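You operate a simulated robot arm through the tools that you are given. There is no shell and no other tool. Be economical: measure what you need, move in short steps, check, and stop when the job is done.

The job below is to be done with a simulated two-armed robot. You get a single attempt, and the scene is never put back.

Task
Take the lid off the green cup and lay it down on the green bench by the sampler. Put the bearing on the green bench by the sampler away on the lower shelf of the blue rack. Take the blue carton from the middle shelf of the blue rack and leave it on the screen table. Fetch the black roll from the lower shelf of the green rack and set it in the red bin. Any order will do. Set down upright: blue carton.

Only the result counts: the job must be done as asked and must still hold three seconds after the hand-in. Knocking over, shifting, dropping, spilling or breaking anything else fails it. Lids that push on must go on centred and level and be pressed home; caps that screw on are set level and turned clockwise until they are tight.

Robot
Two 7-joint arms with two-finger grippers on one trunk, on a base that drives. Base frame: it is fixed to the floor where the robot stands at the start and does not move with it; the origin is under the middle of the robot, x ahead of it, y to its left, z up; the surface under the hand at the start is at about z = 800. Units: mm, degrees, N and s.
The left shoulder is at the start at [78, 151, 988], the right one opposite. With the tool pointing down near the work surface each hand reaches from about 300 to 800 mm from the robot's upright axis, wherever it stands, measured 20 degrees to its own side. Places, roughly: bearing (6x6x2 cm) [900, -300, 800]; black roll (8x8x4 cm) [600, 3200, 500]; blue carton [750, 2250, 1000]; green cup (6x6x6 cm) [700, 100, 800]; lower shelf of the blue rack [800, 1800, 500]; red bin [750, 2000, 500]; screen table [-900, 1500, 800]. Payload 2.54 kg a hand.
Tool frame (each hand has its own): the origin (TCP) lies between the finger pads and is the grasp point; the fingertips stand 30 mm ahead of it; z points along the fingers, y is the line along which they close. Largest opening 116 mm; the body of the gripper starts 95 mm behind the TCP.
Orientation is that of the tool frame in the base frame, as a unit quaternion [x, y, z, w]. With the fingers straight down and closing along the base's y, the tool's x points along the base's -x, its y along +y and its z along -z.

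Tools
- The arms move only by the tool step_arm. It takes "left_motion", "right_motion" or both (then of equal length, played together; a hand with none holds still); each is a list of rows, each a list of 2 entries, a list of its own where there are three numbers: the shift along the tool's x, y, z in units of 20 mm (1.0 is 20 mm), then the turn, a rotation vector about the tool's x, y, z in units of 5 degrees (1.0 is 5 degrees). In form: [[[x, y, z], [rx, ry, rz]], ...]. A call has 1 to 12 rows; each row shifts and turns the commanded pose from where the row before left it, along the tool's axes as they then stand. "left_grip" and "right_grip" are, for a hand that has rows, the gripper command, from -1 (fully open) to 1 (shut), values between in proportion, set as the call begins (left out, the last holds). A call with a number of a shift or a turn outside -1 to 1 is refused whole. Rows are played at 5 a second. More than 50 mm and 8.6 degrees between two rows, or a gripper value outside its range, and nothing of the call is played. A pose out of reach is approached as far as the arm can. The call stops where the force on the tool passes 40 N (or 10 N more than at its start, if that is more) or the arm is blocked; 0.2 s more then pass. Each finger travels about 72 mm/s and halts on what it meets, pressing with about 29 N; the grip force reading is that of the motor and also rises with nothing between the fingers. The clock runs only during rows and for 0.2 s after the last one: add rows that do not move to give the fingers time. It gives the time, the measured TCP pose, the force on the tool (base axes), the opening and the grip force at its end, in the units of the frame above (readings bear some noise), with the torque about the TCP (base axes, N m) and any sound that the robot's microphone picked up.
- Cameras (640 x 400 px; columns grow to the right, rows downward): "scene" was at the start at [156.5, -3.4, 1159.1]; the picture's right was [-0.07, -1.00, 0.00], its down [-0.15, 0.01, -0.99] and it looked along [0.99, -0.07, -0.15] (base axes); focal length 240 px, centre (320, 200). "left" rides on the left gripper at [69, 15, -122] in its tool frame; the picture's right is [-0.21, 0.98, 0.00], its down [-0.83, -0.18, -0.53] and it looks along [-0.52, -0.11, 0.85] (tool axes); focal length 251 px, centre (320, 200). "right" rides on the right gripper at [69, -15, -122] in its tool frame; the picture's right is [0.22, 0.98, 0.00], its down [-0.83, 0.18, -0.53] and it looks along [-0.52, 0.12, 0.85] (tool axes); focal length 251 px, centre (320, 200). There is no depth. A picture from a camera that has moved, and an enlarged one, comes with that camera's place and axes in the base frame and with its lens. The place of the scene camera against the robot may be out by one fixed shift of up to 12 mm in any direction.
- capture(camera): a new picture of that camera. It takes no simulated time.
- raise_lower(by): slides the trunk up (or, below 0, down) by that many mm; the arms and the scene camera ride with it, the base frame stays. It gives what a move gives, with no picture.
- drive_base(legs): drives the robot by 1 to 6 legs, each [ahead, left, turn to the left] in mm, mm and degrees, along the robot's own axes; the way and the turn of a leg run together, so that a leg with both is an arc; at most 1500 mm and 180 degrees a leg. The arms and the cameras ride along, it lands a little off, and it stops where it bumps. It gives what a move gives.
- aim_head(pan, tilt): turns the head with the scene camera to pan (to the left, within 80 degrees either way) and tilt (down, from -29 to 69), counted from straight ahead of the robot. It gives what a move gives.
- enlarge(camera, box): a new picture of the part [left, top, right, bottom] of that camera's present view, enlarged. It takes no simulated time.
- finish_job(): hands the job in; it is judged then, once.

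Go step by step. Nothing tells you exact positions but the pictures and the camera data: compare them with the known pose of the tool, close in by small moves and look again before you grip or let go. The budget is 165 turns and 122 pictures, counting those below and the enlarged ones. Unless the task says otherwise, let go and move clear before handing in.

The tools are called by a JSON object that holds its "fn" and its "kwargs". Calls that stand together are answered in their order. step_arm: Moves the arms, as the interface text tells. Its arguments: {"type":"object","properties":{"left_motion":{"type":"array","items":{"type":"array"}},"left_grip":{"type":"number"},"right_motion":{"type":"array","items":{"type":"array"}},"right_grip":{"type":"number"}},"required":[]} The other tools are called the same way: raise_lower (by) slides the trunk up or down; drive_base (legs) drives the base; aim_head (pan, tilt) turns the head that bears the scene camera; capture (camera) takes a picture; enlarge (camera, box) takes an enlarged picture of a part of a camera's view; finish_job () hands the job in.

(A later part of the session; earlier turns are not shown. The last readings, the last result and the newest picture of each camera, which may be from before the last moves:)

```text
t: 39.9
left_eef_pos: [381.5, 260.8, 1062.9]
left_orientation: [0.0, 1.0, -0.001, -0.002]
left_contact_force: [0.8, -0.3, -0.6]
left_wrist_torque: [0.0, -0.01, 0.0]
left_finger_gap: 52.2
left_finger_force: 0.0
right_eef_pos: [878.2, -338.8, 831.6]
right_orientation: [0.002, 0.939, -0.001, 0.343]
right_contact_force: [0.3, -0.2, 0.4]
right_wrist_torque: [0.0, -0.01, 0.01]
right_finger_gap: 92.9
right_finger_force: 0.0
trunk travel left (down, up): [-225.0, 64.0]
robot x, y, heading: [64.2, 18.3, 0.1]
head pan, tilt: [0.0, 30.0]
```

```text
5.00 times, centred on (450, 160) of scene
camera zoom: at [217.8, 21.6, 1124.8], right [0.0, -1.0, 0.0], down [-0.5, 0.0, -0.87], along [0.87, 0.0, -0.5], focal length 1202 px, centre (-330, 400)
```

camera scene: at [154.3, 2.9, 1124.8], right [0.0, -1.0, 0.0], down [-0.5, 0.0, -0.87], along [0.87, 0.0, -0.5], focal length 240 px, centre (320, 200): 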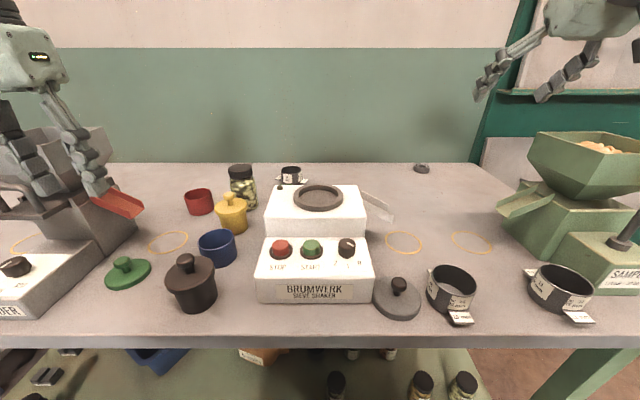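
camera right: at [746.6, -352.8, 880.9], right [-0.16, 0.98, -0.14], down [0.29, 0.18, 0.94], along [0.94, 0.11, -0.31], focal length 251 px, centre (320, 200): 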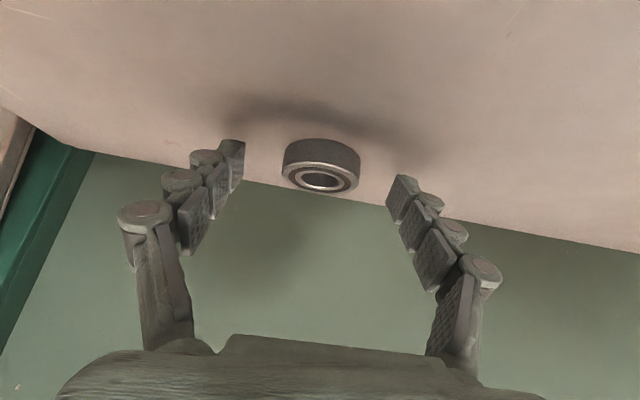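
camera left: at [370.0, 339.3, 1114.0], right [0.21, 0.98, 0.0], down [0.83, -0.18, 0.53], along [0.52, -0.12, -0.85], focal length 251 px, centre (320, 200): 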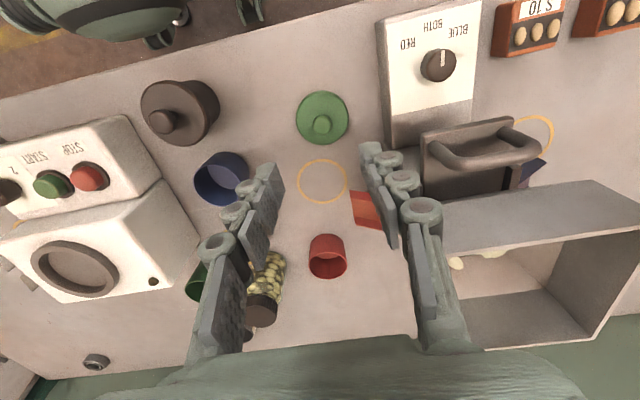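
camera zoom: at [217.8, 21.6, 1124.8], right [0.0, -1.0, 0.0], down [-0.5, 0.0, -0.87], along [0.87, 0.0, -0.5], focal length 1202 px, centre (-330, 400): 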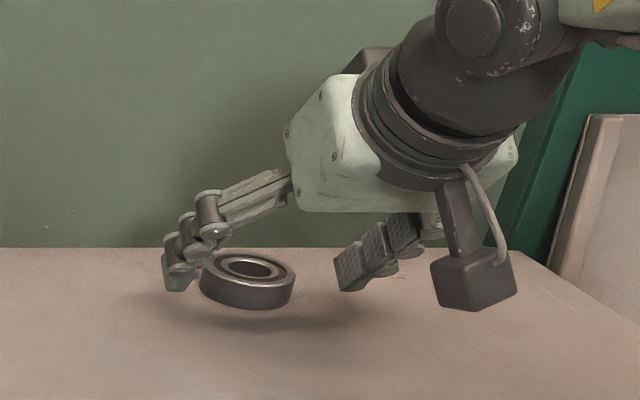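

{"fn": "step_arm", "kwargs": {"right_motion": [[[-0.08, 0, 0.12], [0, 0, 0]], [[-0.08, 0, 0.12], [0, 0, 0]], [[-0.08, 0, 0.06], [0, 0, 0]], [[0, 0, 0], [0, 0, 0]]]}}

{"fn": "capture", "kwargs": {"camera": "right"}}

```text
t: 40.9
left_eef_pos: [381.5, 261.8, 1063.0]
left_orientation: [-0.001, 1.0, -0.001, -0.001]
left_contact_force: [-0.2, 0.5, 0.4]
left_wrist_torque: [0.01, -0.01, -0.01]
left_finger_gap: 52.3
left_finger_force: 0.1
right_eef_pos: [884.3, -339.0, 830.0]
right_orientation: [0.002, 0.94, -0.001, 0.342]
right_contact_force: [-0.2, -0.1, 0.6]
right_wrist_torque: [0.02, 0.02, 0.02]
right_finger_gap: 92.7
right_finger_force: 0.1
trunk travel left (down, up): [-225.0, 64.0]
robot x, y, heading: [63.0, 21.5, 0.0]
head pan, tilt: [0.0, 30.0]
```

```text
88 pictures are left
camera right: at [754.3, -353.0, 880.0], right [-0.16, 0.98, -0.14], down [0.29, 0.18, 0.94], along [0.94, 0.11, -0.31], focal length 251 px, centre (320, 200)
```

right: 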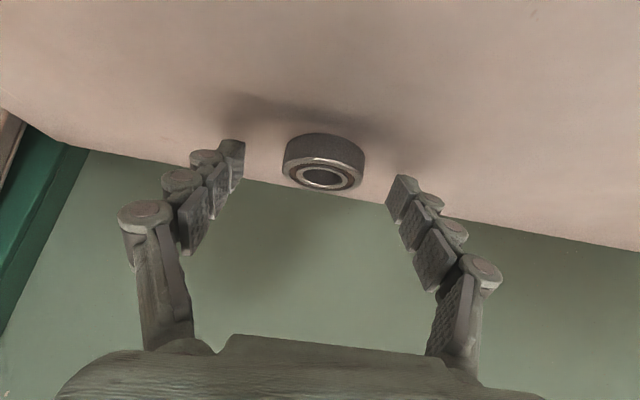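

{"fn": "step_arm", "kwargs": {"right_motion": [[[0.1, 0, 0.14], [0, 0, 0]], [[0, 0, 0], [0, 0, 0]]]}}

{"fn": "step_arm", "kwargs": {"right_motion": [[[0, 0, 0], [0, 0, 0]], [[0, 0, 0], [0, 0, 0]], [[0, 0, 0], [0, 0, 0]], [[0, 0, 0], [0, 0, 0]], [[0, 0, 0], [0, 0, 0]]], "right_grip": 1}}

{"fn": "capture", "kwargs": {"camera": "right"}}

```text
t: 41.5
left_eef_pos: [382.3, 261.8, 1063.7]
left_orientation: [0.0, 1.0, -0.001, 0.0]
left_contact_force: [0.1, -0.6, -0.1]
left_wrist_torque: [0.01, -0.01, 0.06]
left_finger_gap: 52.4
left_finger_force: 0.0
right_eef_pos: [885.0, -337.2, 826.9]
right_orientation: [0.001, 0.94, 0.0, 0.342]
right_contact_force: [-0.5, 0.2, -1.0]
right_wrist_torque: [0.0, -0.01, 0.04]
right_finger_gap: 92.7
right_finger_force: 0.2
trunk travel left (down, up): [-225.0, 64.0]
robot x, y, heading: [66.1, 15.3, 0.0]
head pan, tilt: [0.0, 30.0]
```

```text
t: 42.7
left_eef_pos: [380.8, 262.4, 1062.6]
left_orientation: [0.0, 1.0, -0.001, 0.001]
left_contact_force: [0.9, 1.4, 0.4]
left_wrist_torque: [-0.04, -0.01, -0.03]
left_finger_gap: 52.2
left_finger_force: 0.1
right_eef_pos: [884.5, -338.7, 828.3]
right_orientation: [0.001, 0.939, 0.0, 0.343]
right_contact_force: [1.5, -1.3, 7.5]
right_wrist_torque: [0.01, -0.14, -0.07]
right_finger_gap: 50.4
right_finger_force: 28.9
trunk travel left (down, up): [-225.0, 64.0]
robot x, y, heading: [64.7, 14.6, -0.1]
head pan, tilt: [0.0, 30.0]
```

```text
87 pictures are left
camera right: at [753.8, -352.5, 878.2], right [-0.16, 0.98, -0.14], down [0.29, 0.18, 0.94], along [0.94, 0.11, -0.31], focal length 251 px, centre (320, 200)
```

right: 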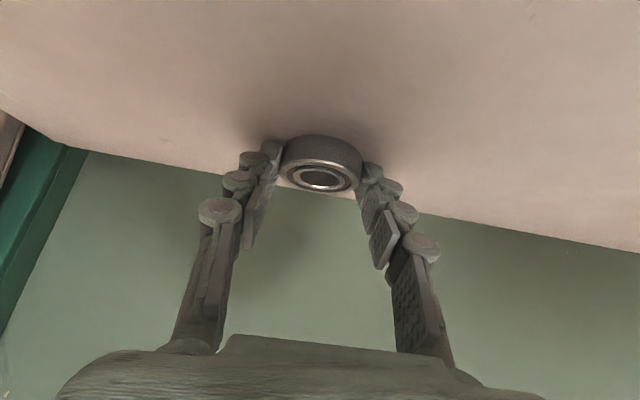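

The bearing is gripped at 50 mm. I'll lift it straight up and check.

{"fn": "step_arm", "kwargs": {"right_motion": [[[-0.2, 0, -0.3], [0, 0, 0]], [[-0.64, 0, -0.77], [0, 0, 0]], [[-0.64, 0, -0.77], [0, 0, 0]], [[-0.5, 0, -0.9], [0, 0, 0]], [[0, 0, -1], [0, 0, 0]], [[0, 0, -1], [0, 0, 0]], [[0, 0, -1], [0, 0, 0]], [[0, 0, -1], [0, 0, 0]]]}}

{"fn": "capture", "kwargs": {"camera": "right"}}

```text
t: 44.5
left_eef_pos: [380.7, 260.8, 1063.0]
left_orientation: [0.001, 1.0, 0.0, -0.001]
left_contact_force: [1.4, -0.3, 0.0]
left_wrist_torque: [-0.01, -0.02, 0.02]
left_finger_gap: 52.5
left_finger_force: 0.0
right_eef_pos: [827.9, -338.4, 957.0]
right_orientation: [0.001, 0.94, -0.001, 0.342]
right_contact_force: [-0.1, 0.0, -1.7]
right_wrist_torque: [-0.01, 0.02, 0.03]
right_finger_gap: 50.7
right_finger_force: 28.8
trunk travel left (down, up): [-225.0, 64.0]
robot x, y, heading: [64.8, 22.0, -0.3]
head pan, tilt: [0.0, 30.0]
```

```text
86 pictures are left
camera right: at [696.2, -352.8, 1006.8], right [-0.16, 0.98, -0.14], down [0.29, 0.18, 0.94], along [0.94, 0.11, -0.31], focal length 251 px, centre (320, 200)
```

right: 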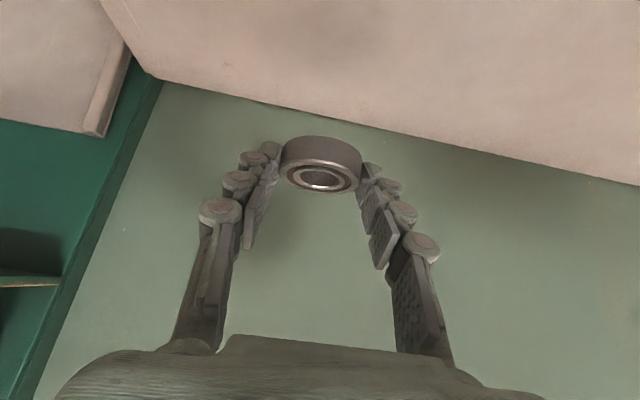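

The bearing is secure. I'll bring the right arm in to a carry pose before driving to the racks.

{"fn": "step_arm", "kwargs": {"right_motion": [[[0.51, 0, -0.95], [0, 0, 0]], [[0.51, 0, -0.95], [0, 0, 0]], [[0.51, 0, -0.95], [0, 0, 0]], [[0.51, 0, -0.95], [0, 0, 0]], [[0.51, 0, -0.95], [0, 0, 0]], [[0.51, 0, -0.95], [0, 0, 0]], [[0.51, 0, -0.95], [0, 0, 0]], [[0.51, 0, -0.95], [0, 0, 0]], [[0.51, 0, -0.95], [0, 0, 0]], [[0.51, 0, -0.95], [0, 0, 0]], [[0.51, 0, -0.95], [0, 0, 0]], [[0.51, 0, -0.95], [0, 0, 0]]]}}

{"fn": "step_arm", "kwargs": {"right_motion": [[[0.77, 0.2, -0.64], [0, 0, 0]], [[0.77, 0.2, -0.64], [0, 0, 0]], [[0.77, 0.2, -0.64], [0, 0, 0]], [[0.77, 0.2, -0.64], [0, 0, 0]], [[0.77, 0.2, -0.64], [0, 0, 0]], [[0.77, 0.2, -0.64], [0, 0, 0]], [[0.77, 0.2, -0.64], [0, 0, 0]], [[0.77, 0.2, -0.64], [0, 0, 0]]]}}

{"fn": "aim_head", "kwargs": {"pan": 75, "tilt": 15}}

{"fn": "drive_base", "kwargs": {"legs": [[-200, 0, 0]]}}

{"fn": "capture", "kwargs": {"camera": "scene"}}

{"fn": "capture", "kwargs": {"camera": "right"}}

```text
t: 47.1
left_eef_pos: [381.6, 261.4, 1063.3]
left_orientation: [0.0, 1.0, -0.001, -0.001]
left_contact_force: [-1.4, 0.5, 0.5]
left_wrist_torque: [0.0, 0.01, 0.04]
left_finger_gap: 52.1
left_finger_force: 0.1
right_eef_pos: [588.1, -337.5, 1052.8]
right_orientation: [0.001, 0.94, 0.0, 0.342]
right_contact_force: [0.3, 0.2, -2.4]
right_wrist_torque: [-0.03, 0.01, 0.0]
right_finger_gap: 50.8
right_finger_force: 29.0
trunk travel left (down, up): [-225.0, 64.0]
robot x, y, heading: [65.4, 18.8, 0.2]
head pan, tilt: [0.0, 30.0]
```

```text
t: 48.9
left_eef_pos: [381.1, 262.5, 1062.4]
left_orientation: [0.0, 1.0, -0.001, -0.001]
left_contact_force: [0.7, 0.0, 0.1]
left_wrist_torque: [-0.02, 0.03, 0.0]
left_finger_gap: 52.1
left_finger_force: 0.2
right_eef_pos: [426.6, -305.5, 1052.2]
right_orientation: [0.001, 0.94, 0.0, 0.342]
right_contact_force: [0.1, -0.1, -1.2]
right_wrist_torque: [-0.01, 0.01, -0.01]
right_finger_gap: 50.8
right_finger_force: 29.3
trunk travel left (down, up): [-225.0, 64.0]
robot x, y, heading: [64.0, 19.9, -0.2]
head pan, tilt: [0.0, 30.0]
```

```text
t: 50.4
left_eef_pos: [379.7, 261.1, 1062.3]
left_orientation: [0.0, 1.0, -0.001, -0.001]
left_contact_force: [-0.3, -0.3, 0.4]
left_wrist_torque: [0.03, -0.02, 0.0]
left_finger_gap: 52.2
left_finger_force: 0.0
right_eef_pos: [427.3, -305.4, 1051.5]
right_orientation: [0.001, 0.94, 0.0, 0.342]
right_contact_force: [-0.5, 0.1, -0.4]
right_wrist_torque: [0.0, 0.03, 0.0]
right_finger_gap: 50.6
right_finger_force: 29.2
trunk travel left (down, up): [-225.0, 64.0]
robot x, y, heading: [65.6, 18.0, 0.2]
head pan, tilt: [75.0, 15.0]
```

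```text
t: 52.0
left_eef_pos: [182.6, 260.3, 1064.0]
left_orientation: [0.001, 1.0, 0.0, -0.001]
left_contact_force: [0.2, -0.6, 0.0]
left_wrist_torque: [0.0, -0.03, -0.01]
left_finger_gap: 52.1
left_finger_force: 0.2
right_eef_pos: [226.8, -305.7, 1052.4]
right_orientation: [0.002, 0.94, -0.001, 0.342]
right_contact_force: [-0.1, -0.4, -1.0]
right_wrist_torque: [0.0, 0.01, -0.02]
right_finger_gap: 50.6
right_finger_force: 28.8
trunk travel left (down, up): [-225.0, 64.0]
robot x, y, heading: [-136.0, 18.7, -0.2]
head pan, tilt: [75.0, 15.0]
```

```text
85 pictures are left
camera scene: at [-47.9, 111.9, 1149.0], right [0.97, -0.26, 0.0], down [-0.07, -0.25, -0.97], along [0.25, 0.93, -0.26], focal length 240 px, centre (320, 200)
```

scene: 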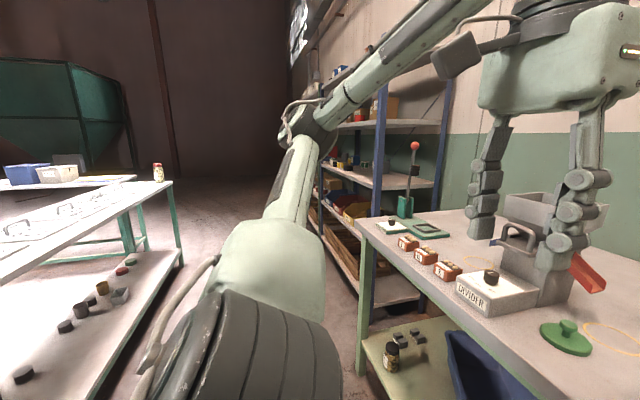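

```text
84 pictures are left
camera right: at [95.3, -320.3, 1101.4], right [-0.16, 0.98, -0.14], down [0.29, 0.18, 0.94], along [0.94, 0.11, -0.31], focal length 251 px, centre (320, 200)
```

right: 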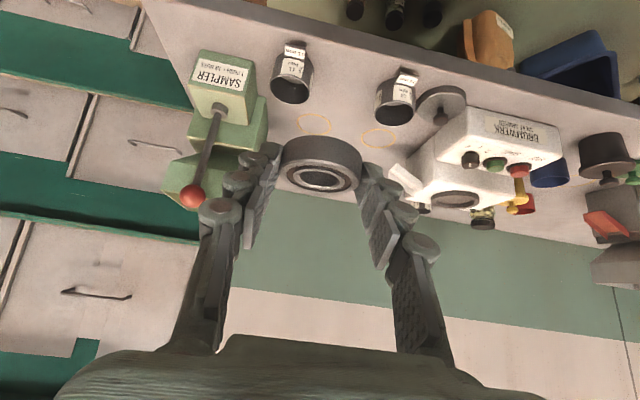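

The aisle between bench and screen table is clear, so I drive left along it to face the blue rack.

{"fn": "drive_base", "kwargs": {"legs": [[0, 1500, 0], [0, 400, 0]]}}

{"fn": "aim_head", "kwargs": {"pan": 0, "tilt": 25}}

{"fn": "capture", "kwargs": {"camera": "scene"}}

```text
t: 70.2
left_eef_pos: [158.7, 2140.7, 1062.5]
left_orientation: [-0.014, 1.0, -0.001, -0.001]
left_contact_force: [0.5, 0.6, 1.0]
left_wrist_torque: [-0.02, 0.03, -0.03]
left_finger_gap: 52.4
left_finger_force: 0.1
right_eef_pos: [220.4, 1576.2, 1052.4]
right_orientation: [-0.012, 0.94, 0.004, 0.342]
right_contact_force: [0.1, -0.7, -2.3]
right_wrist_torque: [0.01, 0.03, -0.01]
right_finger_gap: 50.7
right_finger_force: 28.5
trunk travel left (down, up): [-225.0, 64.0]
robot x, y, heading: [-152.9, 1888.9, 1.5]
head pan, tilt: [75.0, 15.0]
```

```text
t: 71.7
left_eef_pos: [159.0, 2141.5, 1061.2]
left_orientation: [-0.014, 1.0, -0.002, -0.001]
left_contact_force: [0.2, -0.7, -0.3]
left_wrist_torque: [-0.01, 0.01, 0.0]
left_finger_gap: 52.3
left_finger_force: 0.0
right_eef_pos: [220.9, 1574.7, 1051.5]
right_orientation: [-0.012, 0.94, 0.004, 0.342]
right_contact_force: [0.3, -0.4, -1.2]
right_wrist_torque: [0.04, 0.03, 0.03]
right_finger_gap: 50.8
right_finger_force: 29.5
trunk travel left (down, up): [-225.0, 64.0]
robot x, y, heading: [-153.9, 1887.8, 1.7]
head pan, tilt: [0.0, 25.0]
```

```text
83 pictures are left
camera scene: at [4.2, 1896.9, 1132.7], right [0.03, -1.0, 0.0], down [-0.42, -0.01, -0.91], along [0.91, 0.03, -0.42], focal length 240 px, centre (320, 200)
```

scene: 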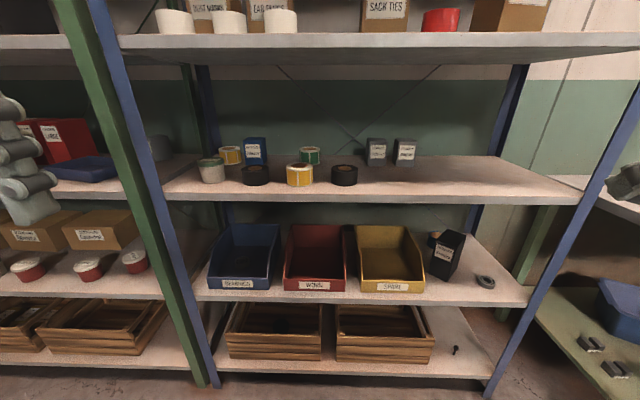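

I can see the blue rack: the lower shelf (z≈500) has the bins and a free strip on its right, and the blue carton is on the middle shelf. I'll place the bearing at about [650, 1420, 500], so I drive into position and lower the trunk.

{"fn": "drive_base", "kwargs": {"legs": [[0, 0, -1.6], [223, -248, 0]]}}

{"fn": "raise_lower", "kwargs": {"by": -220}}

{"fn": "aim_head", "kwargs": {"pan": -15, "tilt": 35}}

{"fn": "capture", "kwargs": {"camera": "scene"}}

{"fn": "capture", "kwargs": {"camera": "right"}}

```text
t: 75.0
left_eef_pos: [385.2, 1890.4, 1063.5]
left_orientation: [-0.002, 1.0, -0.001, 0.0]
left_contact_force: [0.1, 0.5, -0.4]
left_wrist_torque: [0.02, -0.01, 0.01]
left_finger_gap: 52.0
left_finger_force: 0.2
right_eef_pos: [433.0, 1323.8, 1051.8]
right_orientation: [0.0, 0.94, -0.001, 0.342]
right_contact_force: [0.4, -0.8, -0.6]
right_wrist_torque: [0.05, 0.03, 0.0]
right_finger_gap: 51.0
right_finger_force: 29.6
trunk travel left (down, up): [-225.0, 64.0]
robot x, y, heading: [68.5, 1649.6, 0.0]
head pan, tilt: [0.0, 25.0]
```

```text
t: 77.3
left_eef_pos: [386.3, 1890.2, 842.4]
left_orientation: [0.0, 1.0, -0.001, -0.001]
left_contact_force: [-0.5, -0.2, -1.0]
left_wrist_torque: [-0.01, 0.04, 0.0]
left_finger_gap: 52.5
left_finger_force: 0.1
right_eef_pos: [433.0, 1324.2, 831.8]
right_orientation: [0.0, 0.94, 0.0, 0.342]
right_contact_force: [-0.4, -0.4, -1.5]
right_wrist_torque: [0.05, 0.04, 0.01]
right_finger_gap: 50.9
right_finger_force: 28.8
trunk travel left (down, up): [-5.0, 284.0]
robot x, y, heading: [66.3, 1648.3, 0.3]
head pan, tilt: [0.0, 25.0]
```

```text
t: 78.1
left_eef_pos: [385.3, 1890.6, 842.8]
left_orientation: [-0.001, 1.0, -0.001, -0.001]
left_contact_force: [-0.1, 0.5, -0.3]
left_wrist_torque: [-0.02, 0.0, -0.03]
left_finger_gap: 52.2
left_finger_force: 0.1
right_eef_pos: [432.3, 1324.0, 832.8]
right_orientation: [0.0, 0.94, 0.0, 0.342]
right_contact_force: [0.1, 0.5, -1.5]
right_wrist_torque: [-0.04, 0.01, -0.01]
right_finger_gap: 50.5
right_finger_force: 29.0
trunk travel left (down, up): [-5.0, 284.0]
robot x, y, heading: [68.6, 1646.8, -0.3]
head pan, tilt: [-15.0, 35.0]
```

```text
82 pictures are left
camera scene: at [217.1, 1628.3, 897.0], right [-0.26, -0.97, 0.0], down [-0.55, 0.15, -0.82], along [0.79, -0.21, -0.57], focal length 240 px, centre (320, 200)
```

scene: 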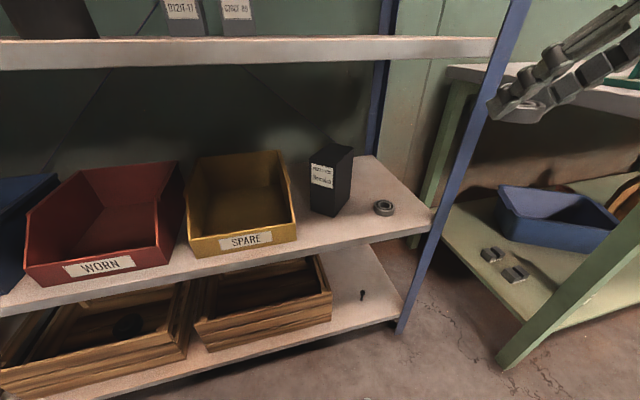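

```text
81 pictures are left
camera right: at [301.2, 1309.7, 881.3], right [-0.16, 0.98, -0.14], down [0.29, 0.18, 0.94], along [0.94, 0.11, -0.31], focal length 251 px, centre (320, 200)
```

right: 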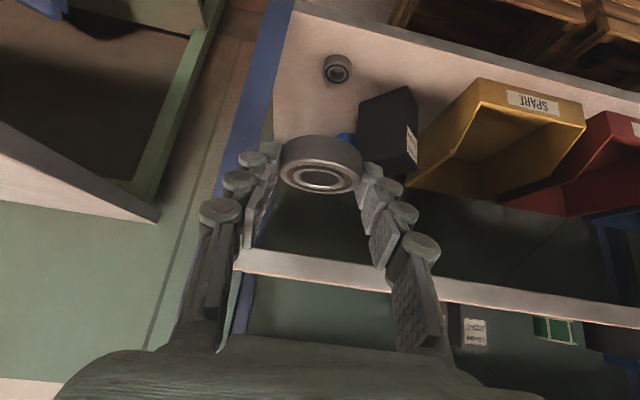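

I'll set it in the free spot between the yellow bin and the ring, near [620, 1512]. The shelf top measures nearer z≈520, so the last part goes down under force guard.

{"fn": "step_arm", "kwargs": {"right_motion": [[[0.04, 0.78, 0.95], [0, 0, 0]], [[0.04, 0.78, 0.95], [0, 0, 0]], [[0.04, 0.78, 0.95], [0, 0, 0]], [[0.04, 0.78, 0.95], [0, 0, 0]], [[0.04, 0.78, 0.95], [0, 0, 0]], [[0.04, 0.78, 0.95], [0, 0, 0]], [[0.04, 0.78, 0.95], [0, 0, 0]], [[0.04, 0.78, 0.95], [0, 0, 0]], [[0.04, 0.78, 0.95], [0, 0, 0]], [[0.04, 0.78, 0.95], [0, 0, 0]], [[0.04, 0.78, 0.95], [0, 0, 0]], [[0.04, 0.78, 0.95], [0, 0, 0]]]}}

{"fn": "capture", "kwargs": {"camera": "right"}}

{"fn": "capture", "kwargs": {"camera": "scene"}}

```text
t: 80.7
left_eef_pos: [385.3, 1891.4, 843.3]
left_orientation: [-0.001, 1.0, -0.001, -0.001]
left_contact_force: [-1.0, 0.3, 0.3]
left_wrist_torque: [-0.01, 0.0, 0.02]
left_finger_gap: 52.1
left_finger_force: 0.1
right_eef_pos: [573.3, 1513.0, 651.5]
right_orientation: [-0.001, 0.94, 0.001, 0.342]
right_contact_force: [0.0, -0.1, -1.7]
right_wrist_torque: [-0.01, 0.01, -0.01]
right_finger_gap: 50.7
right_finger_force: 29.0
trunk travel left (down, up): [-5.0, 284.0]
robot x, y, heading: [66.3, 1647.1, 0.1]
head pan, tilt: [-15.0, 35.0]
```

```text
80 pictures are left
camera right: at [441.3, 1498.2, 701.7], right [-0.16, 0.98, -0.14], down [0.29, 0.18, 0.94], along [0.94, 0.11, -0.31], focal length 251 px, centre (320, 200)
```

right: 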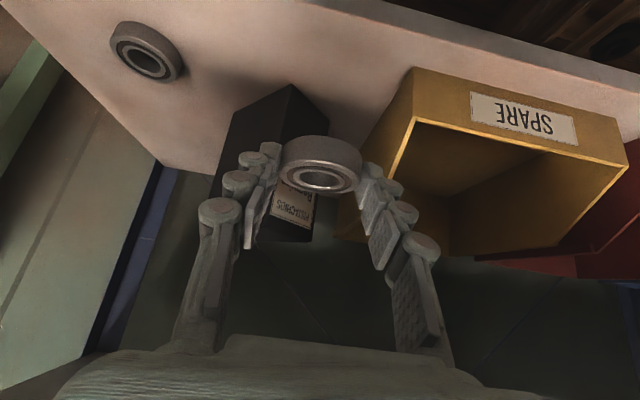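

```text
79 pictures are left
camera scene: at [217.0, 1628.3, 897.0], right [-0.26, -0.97, 0.0], down [-0.55, 0.15, -0.82], along [0.79, -0.21, -0.57], focal length 240 px, centre (320, 200)
```

scene: 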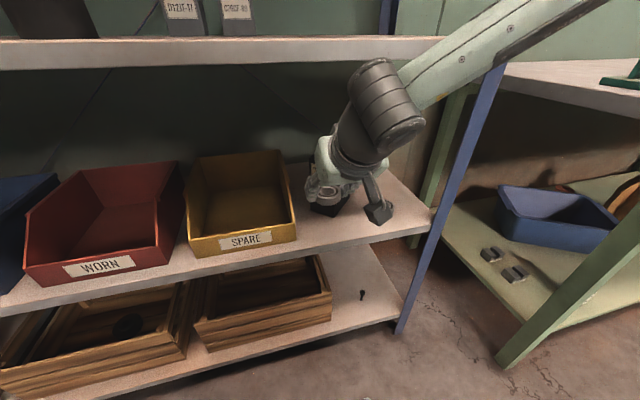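

{"fn": "step_arm", "kwargs": {"right_motion": [[[0.31, 0.09, 0.93], [0, 0, 0]], [[0.31, 0.09, 0.93], [0, 0, 0]], [[0.31, 0.09, 0.93], [0, 0, 0]], [[0.31, 0.09, 0.93], [0, 0, 0]], [[0.31, 0.09, 0.93], [0, 0, 0]]]}}

{"fn": "capture", "kwargs": {"camera": "right"}}

{"fn": "enlarge", "kwargs": {"camera": "scene", "box": [240, 130, 440, 260]}}

```text
t: 81.9
left_eef_pos: [385.6, 1890.8, 842.9]
left_orientation: [0.0, 1.0, -0.001, -0.001]
left_contact_force: [0.5, 1.0, 1.2]
left_wrist_torque: [0.01, 0.01, 0.01]
left_finger_gap: 52.4
left_finger_force: 0.0
right_eef_pos: [607.9, 1521.6, 559.9]
right_orientation: [0.001, 0.939, 0.0, 0.343]
right_contact_force: [0.1, -0.5, -1.2]
right_wrist_torque: [-0.01, 0.04, 0.02]
right_finger_gap: 50.6
right_finger_force: 29.0
trunk travel left (down, up): [-5.0, 284.0]
robot x, y, heading: [65.3, 1643.8, 0.1]
head pan, tilt: [-15.0, 35.0]
```

```text
78 pictures are left
camera right: at [477.0, 1506.9, 608.9], right [-0.16, 0.98, -0.14], down [0.29, 0.18, 0.94], along [0.94, 0.11, -0.31], focal length 251 px, centre (320, 200)
```

right: 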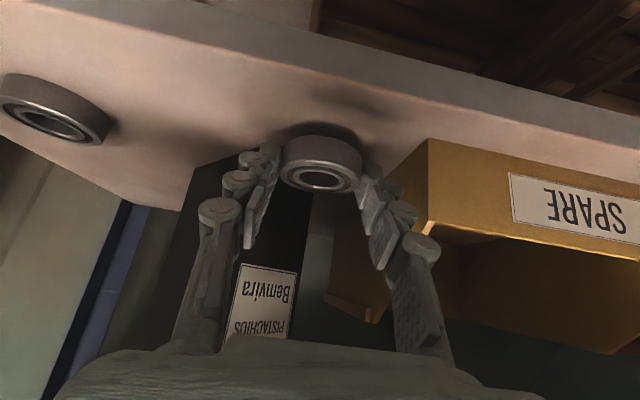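

```text
3.08 times, centred on (340, 195) of scene
camera zoom: at [217.0, 1628.3, 897.0], right [-0.26, -0.97, 0.0], down [-0.55, 0.15, -0.82], along [0.79, -0.21, -0.57], focal length 740 px, centre (258, 215)
```

zoom: 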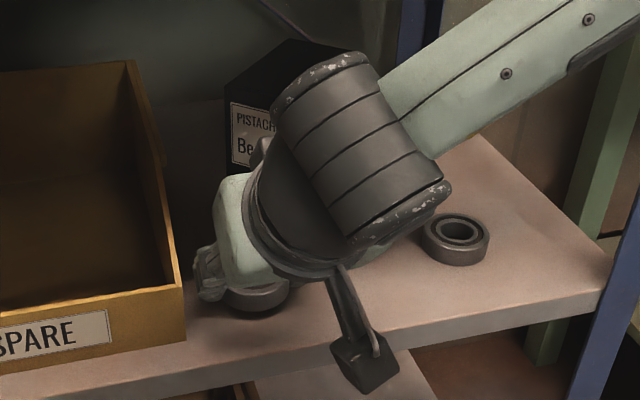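

{"fn": "step_arm", "kwargs": {"right_motion": [[[0.13, 0, 0.15], [0, 0, 0]], [[0.13, 0, 0.15], [0, 0, 0]], [[0.1, 0, 0.115], [0, 0, 0]], [[0.1, 0, 0.115], [0, 0, 0]], [[0, 0, 0], [0, 0, 0]]]}}

{"fn": "capture", "kwargs": {"camera": "right"}}

```text
t: 83.1
left_eef_pos: [384.4, 1891.5, 844.7]
left_orientation: [-0.001, 1.0, -0.001, 0.0]
left_contact_force: [0.4, -0.7, -0.2]
left_wrist_torque: [0.01, 0.0, 0.02]
left_finger_gap: 52.3
left_finger_force: 0.1
right_eef_pos: [608.4, 1520.2, 548.9]
right_orientation: [0.0, 0.938, 0.0, 0.345]
right_contact_force: [-4.5, -3.5, 21.8]
right_wrist_torque: [0.09, -0.07, -0.01]
right_finger_gap: 50.8
right_finger_force: 28.8
trunk travel left (down, up): [-5.0, 284.0]
robot x, y, heading: [69.3, 1647.2, 0.2]
head pan, tilt: [-15.0, 35.0]
```

```text
76 pictures are left
camera right: at [476.5, 1505.8, 597.6], right [-0.16, 0.98, -0.14], down [0.28, 0.18, 0.94], along [0.95, 0.11, -0.31], focal length 251 px, centre (320, 200)
```

right: 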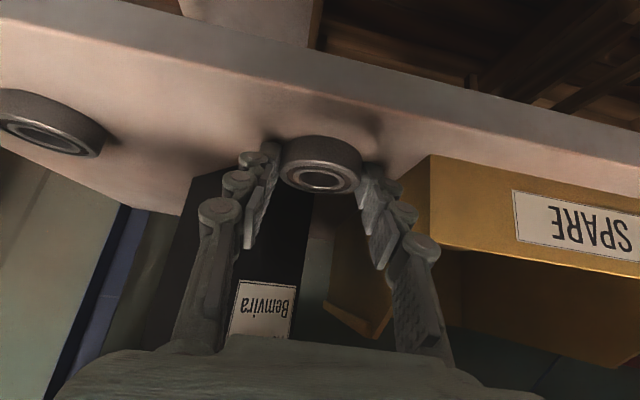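

It's touching down at 22 N (shelf at z≈520). I'll relieve, open slightly and back out along the tool axis.

{"fn": "step_arm", "kwargs": {"right_motion": [[[-0.04, 0, -0.05], [0, 0, 0]], [[0, 0, 0], [0, 0, 0]], [[0, 0, 0], [0, 0, 0]], [[0, 0, -0.4], [0, 0, 0]], [[0, 0, -0.8], [0, 0, 0]], [[0, 0, -1], [0, 0, 0]], [[0, 0, -1], [0, 0, 0]], [[0, 0, -1], [0, 0, 0]], [[0, 0, -1], [0, 0, 0]], [[0, 0, -1], [0, 0, 0]], [[0, 0, -1], [0, 0, 0]], [[0, 0, -1], [0, 0, 0]]], "right_grip": -0.1}}

{"fn": "capture", "kwargs": {"camera": "right"}}

```text
t: 85.7
left_eef_pos: [385.7, 1892.1, 842.6]
left_orientation: [-0.001, 1.0, -0.001, -0.001]
left_contact_force: [0.3, -0.1, 0.2]
left_wrist_torque: [0.01, -0.02, 0.01]
left_finger_gap: 52.1
left_finger_force: 0.0
right_eef_pos: [513.6, 1525.6, 677.8]
right_orientation: [0.0, 0.94, 0.0, 0.34]
right_contact_force: [0.0, 0.1, 0.4]
right_wrist_torque: [0.02, 0.01, 0.03]
right_finger_gap: 63.7
right_finger_force: 0.1
right hand out of reach, approached as far as the arm can: row 11, 12
trunk travel left (down, up): [-5.0, 284.0]
robot x, y, heading: [66.1, 1647.7, 0.1]
head pan, tilt: [-15.0, 35.0]
```

```text
75 pictures are left
camera right: at [382.6, 1511.7, 727.6], right [-0.16, 0.98, -0.14], down [0.29, 0.18, 0.94], along [0.94, 0.11, -0.32], focal length 251 px, centre (320, 200)
```

right: 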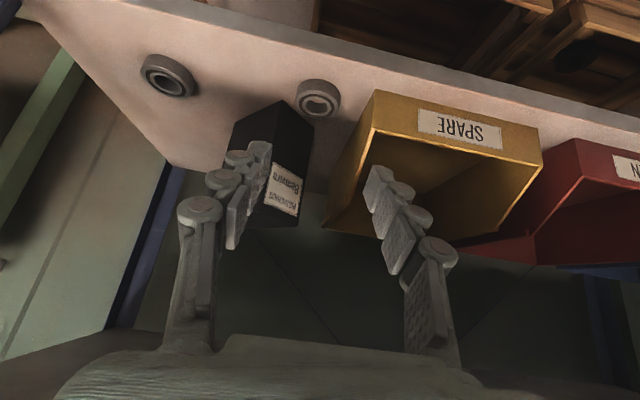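

The bearing is on the shelf. Next is the blue carton on the middle shelf: I'll back up, raise the trunk and shift left to look at it.

{"fn": "drive_base", "kwargs": {"legs": [[-150, 0, 0], [0, 600, 0]]}}

{"fn": "raise_lower", "kwargs": {"by": 240}}

{"fn": "aim_head", "kwargs": {"pan": 0, "tilt": 15}}

{"fn": "capture", "kwargs": {"camera": "scene"}}

{"fn": "capture", "kwargs": {"camera": "right"}}

```text
t: 92.9
left_eef_pos: [234.0, 2481.0, 842.5]
left_orientation: [0.001, 1.0, -0.001, -0.001]
left_contact_force: [0.0, -0.4, 0.4]
left_wrist_torque: [-0.01, 0.0, 0.01]
left_finger_gap: 52.4
left_finger_force: 0.1
right_eef_pos: [359.4, 2116.4, 677.7]
right_orientation: [0.003, 0.94, 0.0, 0.34]
right_contact_force: [0.3, -1.0, -0.7]
right_wrist_torque: [0.02, -0.02, 0.02]
right_finger_gap: 63.8
right_finger_force: 0.0
trunk travel left (down, up): [-5.0, 284.0]
robot x, y, heading: [-82.8, 2241.5, -0.2]
head pan, tilt: [-15.0, 35.0]
```

```text
t: 95.4
left_eef_pos: [233.0, 2481.6, 1083.7]
left_orientation: [0.0, 1.0, -0.001, 0.0]
left_contact_force: [-1.1, -0.3, -0.6]
left_wrist_torque: [0.01, -0.01, 0.0]
left_finger_gap: 52.3
left_finger_force: 0.1
right_eef_pos: [360.3, 2116.7, 917.6]
right_orientation: [0.002, 0.94, -0.001, 0.34]
right_contact_force: [-0.5, 0.5, 0.6]
right_wrist_torque: [0.01, 0.02, -0.01]
right_finger_gap: 63.6
right_finger_force: 0.2
trunk travel left (down, up): [-245.0, 44.0]
robot x, y, heading: [-83.9, 2239.0, -0.5]
head pan, tilt: [-15.0, 35.0]
```

```text
t: 96.2
left_eef_pos: [232.0, 2482.5, 1082.4]
left_orientation: [0.001, 1.0, -0.002, 0.0]
left_contact_force: [0.1, 0.3, 0.2]
left_wrist_torque: [0.04, -0.03, -0.01]
left_finger_gap: 52.3
left_finger_force: 0.1
right_eef_pos: [360.7, 2115.7, 917.2]
right_orientation: [0.003, 0.94, -0.001, 0.34]
right_contact_force: [0.5, -0.2, -1.1]
right_wrist_torque: [-0.01, 0.01, 0.0]
right_finger_gap: 63.9
right_finger_force: 0.1
trunk travel left (down, up): [-245.0, 44.0]
robot x, y, heading: [-84.4, 2240.3, -0.1]
head pan, tilt: [0.0, 15.0]
```

```text
74 pictures are left
camera scene: at [71.8, 2241.9, 1168.9], right [0.0, -1.0, 0.0], down [-0.26, 0.0, -0.97], along [0.97, 0.0, -0.26], focal length 240 px, centre (320, 200)
```

scene: 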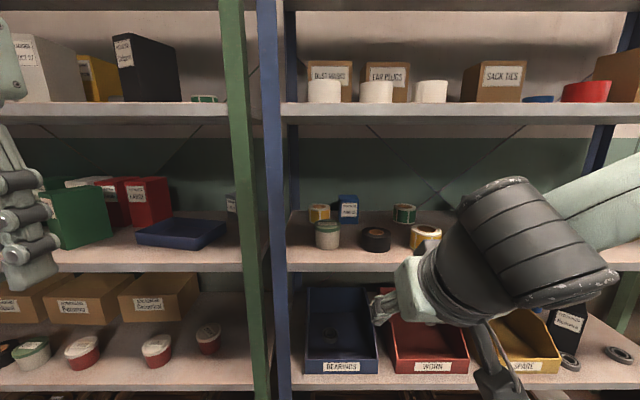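

```text
73 pictures are left
camera right: at [228.7, 2101.8, 967.4], right [-0.16, 0.98, -0.14], down [0.29, 0.18, 0.94], along [0.94, 0.11, -0.32], focal length 251 px, centre (320, 200)
```

right: 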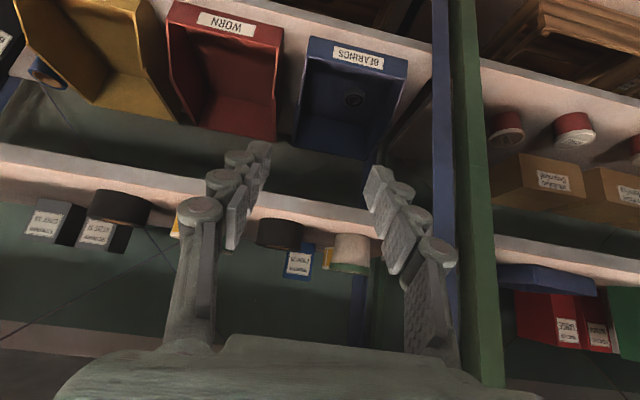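

{"fn": "enlarge", "kwargs": {"camera": "scene", "box": [285, 170, 465, 290]}}

{"fn": "enlarge", "kwargs": {"camera": "right", "box": [230, 190, 400, 310]}}

```text
3.33 times, centred on (375, 230) of scene
camera zoom: at [71.8, 2241.9, 1168.9], right [0.0, -1.0, 0.0], down [-0.26, 0.0, -0.97], along [0.97, 0.0, -0.26], focal length 801 px, centre (137, 100)
```

zoom: 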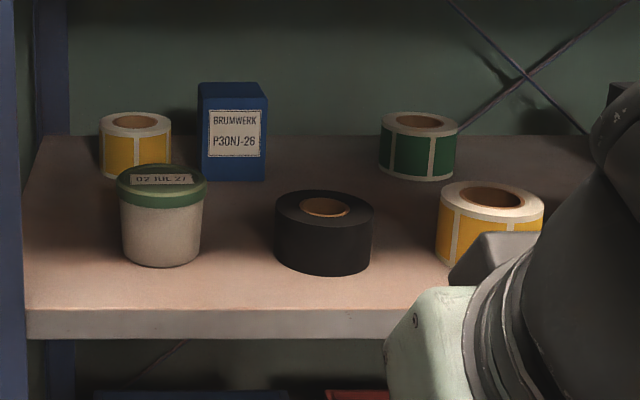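

```text
3.33 times, centred on (315, 250) of right
camera zoom: at [228.7, 2101.8, 967.4], right [-0.16, 0.98, -0.14], down [0.29, 0.18, 0.94], along [0.94, 0.11, -0.32], focal length 838 px, centre (337, 33)
```

zoom: 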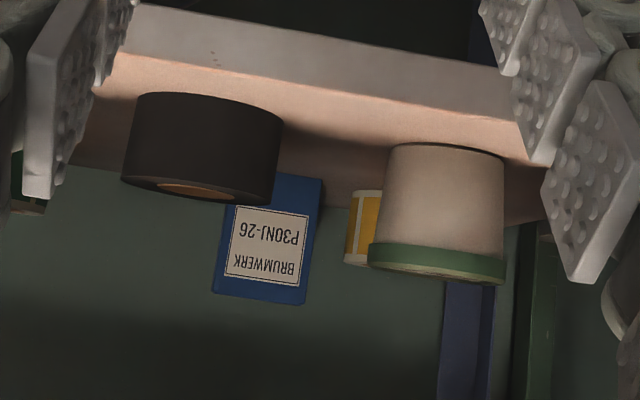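

The carton is about 66 × 55 × 87 mm, centred near [864, 2145] with its top at z≈967. I'll raise the hand, reposition the base and look again.

{"fn": "step_arm", "kwargs": {"right_motion": [[[-0.54, -1, -0.64], [0, 0, 0]], [[-0.54, -1, -0.64], [0, 0, 0]], [[-0.54, -1, -0.64], [0, 0, 0]], [[-0.54, -1, -0.64], [0, 0, 0]], [[-0.54, -1, -0.64], [0, 0, 0]], [[-0.54, -1, -0.64], [0, 0, 0]]], "right_grip": -0.55}}

{"fn": "drive_base", "kwargs": {"legs": [[114, 165, 0]]}}

{"fn": "capture", "kwargs": {"camera": "right"}}

{"fn": "capture", "kwargs": {"camera": "scene"}}

```text
t: 97.6
left_eef_pos: [232.7, 2480.8, 1082.9]
left_orientation: [0.001, 1.0, -0.001, -0.001]
left_contact_force: [-0.2, -0.1, 0.7]
left_wrist_torque: [0.01, 0.01, 0.03]
left_finger_gap: 52.3
left_finger_force: 0.0
right_eef_pos: [359.0, 1996.9, 1020.4]
right_orientation: [0.003, 0.94, -0.001, 0.341]
right_contact_force: [0.1, -0.2, -0.1]
right_wrist_torque: [0.0, 0.01, -0.04]
right_finger_gap: 90.1
right_finger_force: 0.0
trunk travel left (down, up): [-245.0, 44.0]
robot x, y, heading: [-85.4, 2242.4, -0.3]
head pan, tilt: [0.0, 15.0]
```

```text
t: 99.8
left_eef_pos: [346.1, 2648.9, 1083.1]
left_orientation: [-0.002, 1.0, -0.001, -0.001]
left_contact_force: [0.5, 0.5, -0.6]
left_wrist_torque: [0.0, -0.02, 0.03]
left_finger_gap: 52.1
left_finger_force: 0.0
right_eef_pos: [473.9, 2164.5, 1020.7]
right_orientation: [0.001, 0.94, 0.0, 0.341]
right_contact_force: [0.4, 0.0, 0.9]
right_wrist_torque: [0.02, 0.01, -0.01]
right_finger_gap: 90.0
right_finger_force: 0.0
trunk travel left (down, up): [-245.0, 44.0]
robot x, y, heading: [28.9, 2404.4, 0.3]
head pan, tilt: [0.0, 15.0]
```

```text
70 pictures are left
camera right: at [343.4, 2150.1, 1070.6], right [-0.16, 0.98, -0.14], down [0.29, 0.18, 0.94], along [0.94, 0.11, -0.32], focal length 251 px, centre (320, 200)
```

right: 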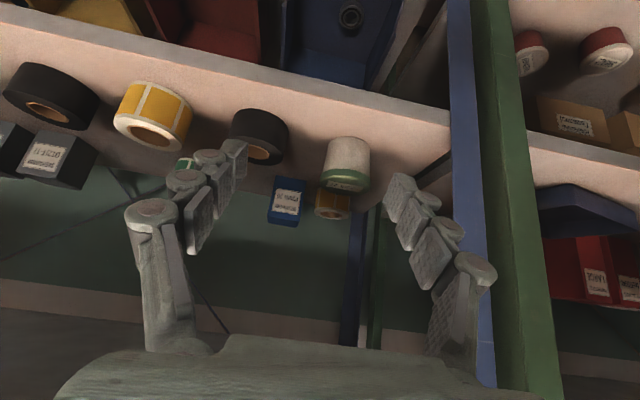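

```text
69 pictures are left
camera scene: at [185.8, 2408.5, 1168.9], right [0.0, -1.0, 0.0], down [-0.26, 0.0, -0.97], along [0.97, 0.0, -0.26], focal length 240 px, centre (320, 200)
```

scene: 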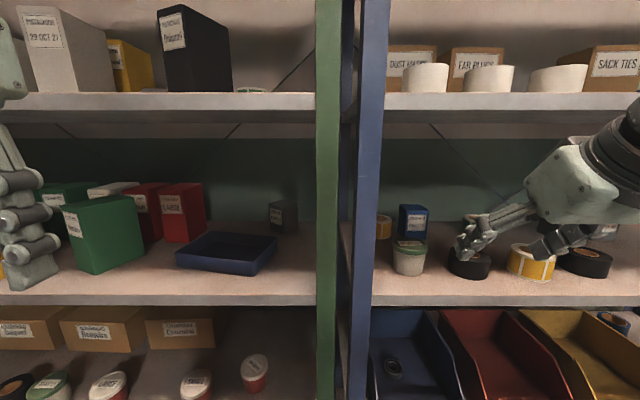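

{"fn": "drive_base", "kwargs": {"legs": [[100, 0, 0]]}}

{"fn": "step_arm", "kwargs": {"right_motion": [[[-0.75, -0.12, 0.95], [0, 0, 0]], [[-0.75, -0.12, 0.95], [0, 0, 0]], [[-0.75, -0.12, 0.95], [0, 0, 0]], [[-0.75, -0.12, 0.95], [0, 0, 0]], [[-0.75, -0.12, 0.95], [0, 0, 0]]], "right_grip": -0.45}}

{"fn": "capture", "kwargs": {"camera": "right"}}

{"fn": "capture", "kwargs": {"camera": "scene"}}

```text
t: 101.0
left_eef_pos: [444.6, 2648.8, 1082.6]
left_orientation: [-0.001, 1.0, -0.001, -0.001]
left_contact_force: [0.6, 0.7, -0.6]
left_wrist_torque: [-0.02, 0.04, 0.04]
left_finger_gap: 52.1
left_finger_force: 0.1
right_eef_pos: [572.1, 2163.7, 1020.8]
right_orientation: [0.001, 0.94, 0.0, 0.34]
right_contact_force: [-0.9, -0.2, -0.4]
right_wrist_torque: [0.01, -0.01, -0.03]
right_finger_gap: 90.0
right_finger_force: 0.0
trunk travel left (down, up): [-245.0, 44.0]
robot x, y, heading: [125.4, 2407.8, 0.1]
head pan, tilt: [0.0, 15.0]
```

```text
t: 102.2
left_eef_pos: [443.7, 2648.8, 1082.8]
left_orientation: [-0.001, 1.0, -0.001, -0.001]
left_contact_force: [-0.5, -0.5, 0.1]
left_wrist_torque: [0.0, -0.02, 0.06]
left_finger_gap: 52.2
left_finger_force: 0.0
right_eef_pos: [688.9, 2150.1, 994.7]
right_orientation: [0.001, 0.941, 0.0, 0.339]
right_contact_force: [0.4, 0.1, 0.1]
right_wrist_torque: [-0.01, 0.01, 0.03]
right_finger_gap: 83.7
right_finger_force: 0.1
trunk travel left (down, up): [-245.0, 44.0]
robot x, y, heading: [127.2, 2404.3, 0.1]
head pan, tilt: [0.0, 15.0]
```

```text
68 pictures are left
camera right: at [558.2, 2136.6, 1044.8], right [-0.16, 0.98, -0.14], down [0.29, 0.18, 0.94], along [0.94, 0.11, -0.32], focal length 251 px, centre (320, 200)
```

right: 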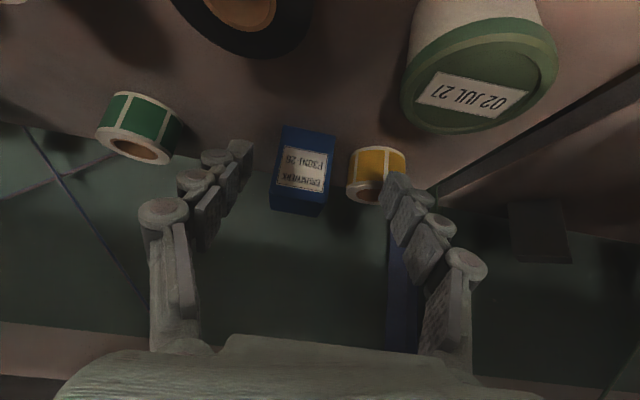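

```text
67 pictures are left
camera scene: at [283.5, 2408.3, 1168.9], right [0.0, -1.0, 0.0], down [-0.26, 0.0, -0.97], along [0.97, 0.0, -0.26], focal length 240 px, centre (320, 200)
```

scene: 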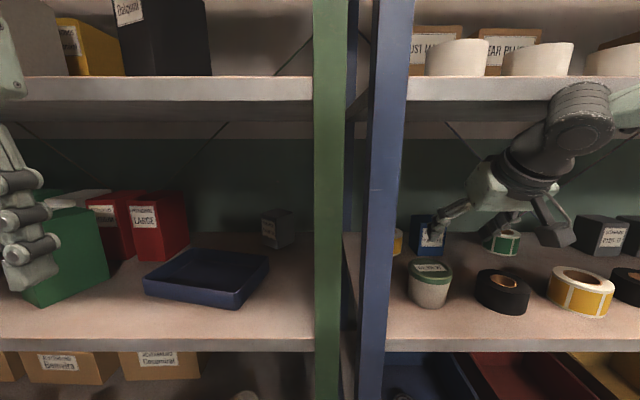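

{"fn": "enlarge", "kwargs": {"camera": "right", "box": [225, 105, 425, 245]}}

```text
2.86 times, centred on (325, 175) of right
camera zoom: at [558.2, 2136.6, 1044.8], right [-0.16, 0.98, -0.14], down [0.29, 0.18, 0.94], along [0.94, 0.11, -0.32], focal length 718 px, centre (306, 271)
```

zoom: 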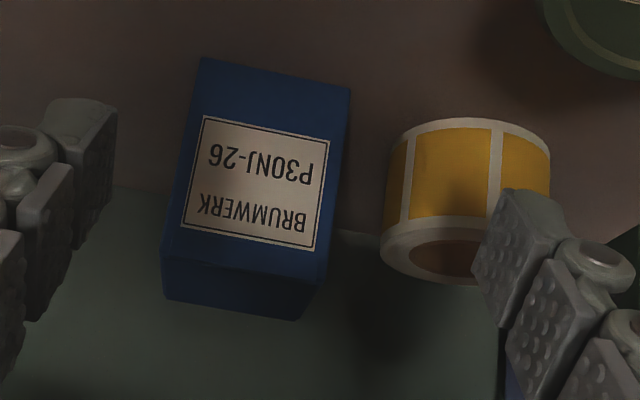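

The carton is yawed about 8° with its centre near [842, 2147] and top at z≈963. I'll yaw the hand to match and hover above it.

{"fn": "step_arm", "kwargs": {"right_motion": [[[0, 0, 0], [-0.51, 0, -0.61]], [[0, 0, 0], [-0.51, 0, -0.61]], [[-0.81, -0.225, 0.97], [0, 0, 0]], [[-0.81, -0.225, 0.97], [0, 0, 0]], [[-0.81, -0.225, 0.97], [0, 0, 0]], [[-0.81, -0.225, 0.97], [0, 0, 0]], [[-0.81, -0.225, 0.85], [0, 0, 0]]], "right_grip": -0.38}}

{"fn": "capture", "kwargs": {"camera": "right"}}

{"fn": "enlarge", "kwargs": {"camera": "scene", "box": [370, 60, 610, 340]}}

```text
t: 103.8
left_eef_pos: [432.7, 2644.7, 1085.0]
left_orientation: [0.001, 1.0, 0.0, 0.005]
left_contact_force: [-1.1, -0.7, -1.0]
left_wrist_torque: [0.01, 0.02, 0.03]
left_finger_gap: 52.2
left_finger_force: 0.1
right_eef_pos: [794.0, 2149.0, 965.9]
right_orientation: [-0.072, 0.94, 0.025, 0.332]
right_contact_force: [-0.3, 0.3, 0.4]
right_wrist_torque: [0.04, -0.01, 0.02]
right_finger_gap: 80.1
right_finger_force: 0.0
trunk travel left (down, up): [-245.0, 44.0]
robot x, y, heading: [125.3, 2402.0, -0.2]
head pan, tilt: [0.0, 15.0]
```

```text
65 pictures are left
camera right: at [667.9, 2114.0, 1017.4], right [-0.31, 0.94, -0.14], down [0.28, 0.23, 0.93], along [0.91, 0.25, -0.33], focal length 251 px, centre (320, 200)
```

right: 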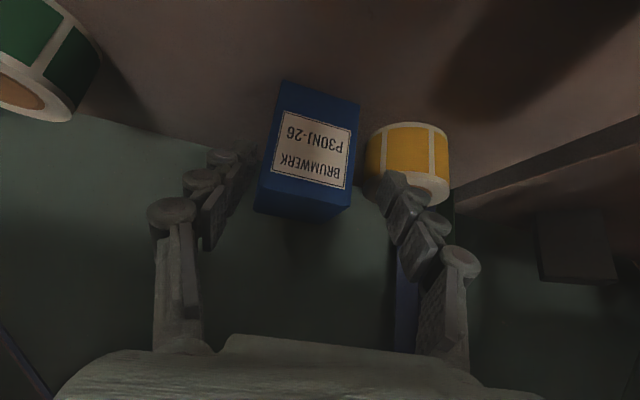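

```text
1.43 times, centred on (490, 200) of scene
camera zoom: at [270.3, 2405.9, 1168.8], right [0.0, -1.0, 0.0], down [-0.25, 0.0, -0.97], along [0.97, 0.0, -0.25], focal length 343 px, centre (77, 200)
```

zoom: 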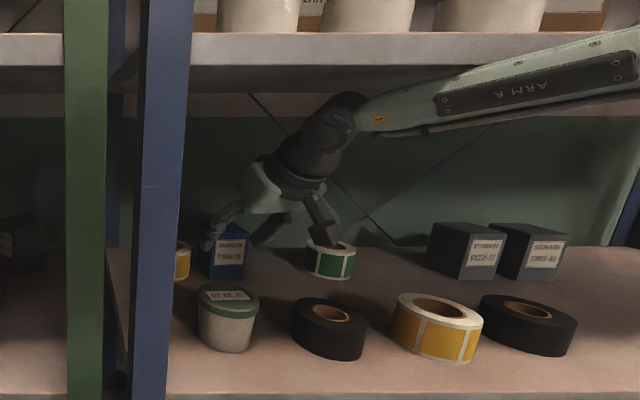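

The base got nudged back by about 12 mm, so the forearm is probably brushing the upper shelf's front edge. I'll back out the way I came and redo this with the trunk lower.

{"fn": "step_arm", "kwargs": {"right_motion": [[[0.81, 0.225, -0.85], [0, 0, 0]], [[0.81, 0.225, -0.97], [0, 0, 0]], [[0.81, 0.225, -0.97], [0, 0, 0]], [[0.81, 0.225, -0.97], [0, 0, 0]], [[0.81, 0.225, -0.97], [0, 0, 0]]]}}

{"fn": "capture", "kwargs": {"camera": "scene"}}

{"fn": "drive_base", "kwargs": {"legs": [[-200, 0, 0]]}}

{"fn": "aim_head", "kwargs": {"pan": -20, "tilt": 0}}

{"fn": "capture", "kwargs": {"camera": "scene"}}

```text
t: 105.0
left_eef_pos: [438.8, 2647.7, 1086.4]
left_orientation: [0.0, 1.0, -0.001, 0.001]
left_contact_force: [-1.3, -0.1, 1.4]
left_wrist_torque: [-0.07, -0.16, 0.01]
left_finger_gap: 52.3
left_finger_force: 0.0
right_eef_pos: [685.1, 2149.9, 1004.9]
right_orientation: [-0.065, 0.935, 0.023, 0.348]
right_contact_force: [0.1, 2.3, 6.0]
right_wrist_torque: [-0.2, 0.32, -0.09]
right_finger_gap: 80.3
right_finger_force: 0.3
trunk travel left (down, up): [-245.0, 44.0]
robot x, y, heading: [126.1, 2401.6, 0.2]
head pan, tilt: [0.0, 15.0]
```

```text
63 pictures are left
camera scene: at [278.6, 2407.6, 1171.2], right [0.0, -1.0, 0.0], down [-0.25, 0.0, -0.97], along [0.97, 0.0, -0.25], focal length 240 px, centre (320, 200)
```

scene: 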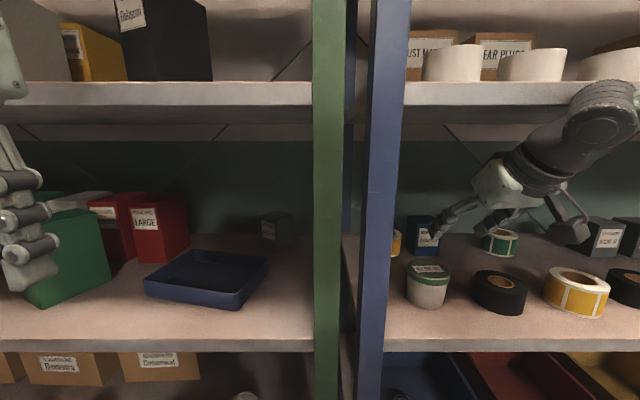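

```text
t: 106.5
left_eef_pos: [246.4, 2649.5, 1082.9]
left_orientation: [-0.004, 1.0, -0.001, 0.0]
left_contact_force: [-0.4, 0.3, -0.4]
left_wrist_torque: [-0.05, -0.04, -0.02]
left_finger_gap: 52.0
left_finger_force: 0.0
right_eef_pos: [492.1, 2153.0, 995.4]
right_orientation: [-0.067, 0.937, 0.024, 0.341]
right_contact_force: [1.1, 0.3, 0.4]
right_wrist_torque: [0.03, 0.03, -0.01]
right_finger_gap: 80.2
right_finger_force: 0.1
trunk travel left (down, up): [-245.0, 44.0]
robot x, y, heading: [-70.7, 2405.9, 0.5]
head pan, tilt: [0.0, 15.0]
```

```text
t: 107.4
left_eef_pos: [246.1, 2649.6, 1082.0]
left_orientation: [-0.005, 1.0, 0.0, 0.0]
left_contact_force: [0.3, 0.1, 0.1]
left_wrist_torque: [-0.03, -0.01, 0.01]
left_finger_gap: 52.2
left_finger_force: 0.0
right_eef_pos: [492.5, 2153.7, 994.2]
right_orientation: [-0.067, 0.938, 0.024, 0.34]
right_contact_force: [0.0, 0.1, 0.1]
right_wrist_torque: [-0.01, -0.04, -0.04]
right_finger_gap: 80.1
right_finger_force: 0.0
trunk travel left (down, up): [-245.0, 44.0]
robot x, y, heading: [-74.2, 2400.7, 0.7]
head pan, tilt: [-20.0, 0.0]
```

```text
62 pictures are left
camera scene: at [77.9, 2377.7, 1193.0], right [-0.33, -0.94, 0.0], down [0.0, 0.0, -1.0], along [0.94, -0.33, 0.0], focal length 240 px, centre (320, 200)
```

scene: 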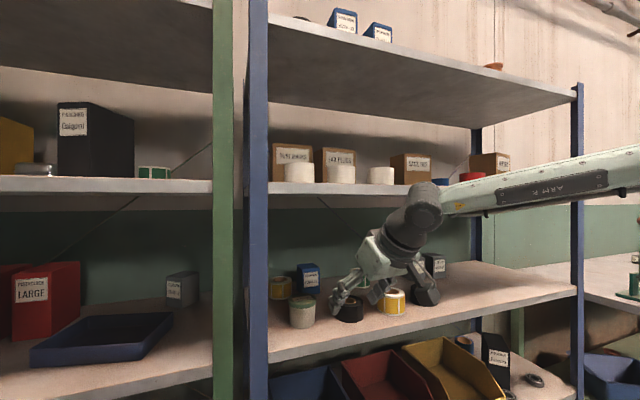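

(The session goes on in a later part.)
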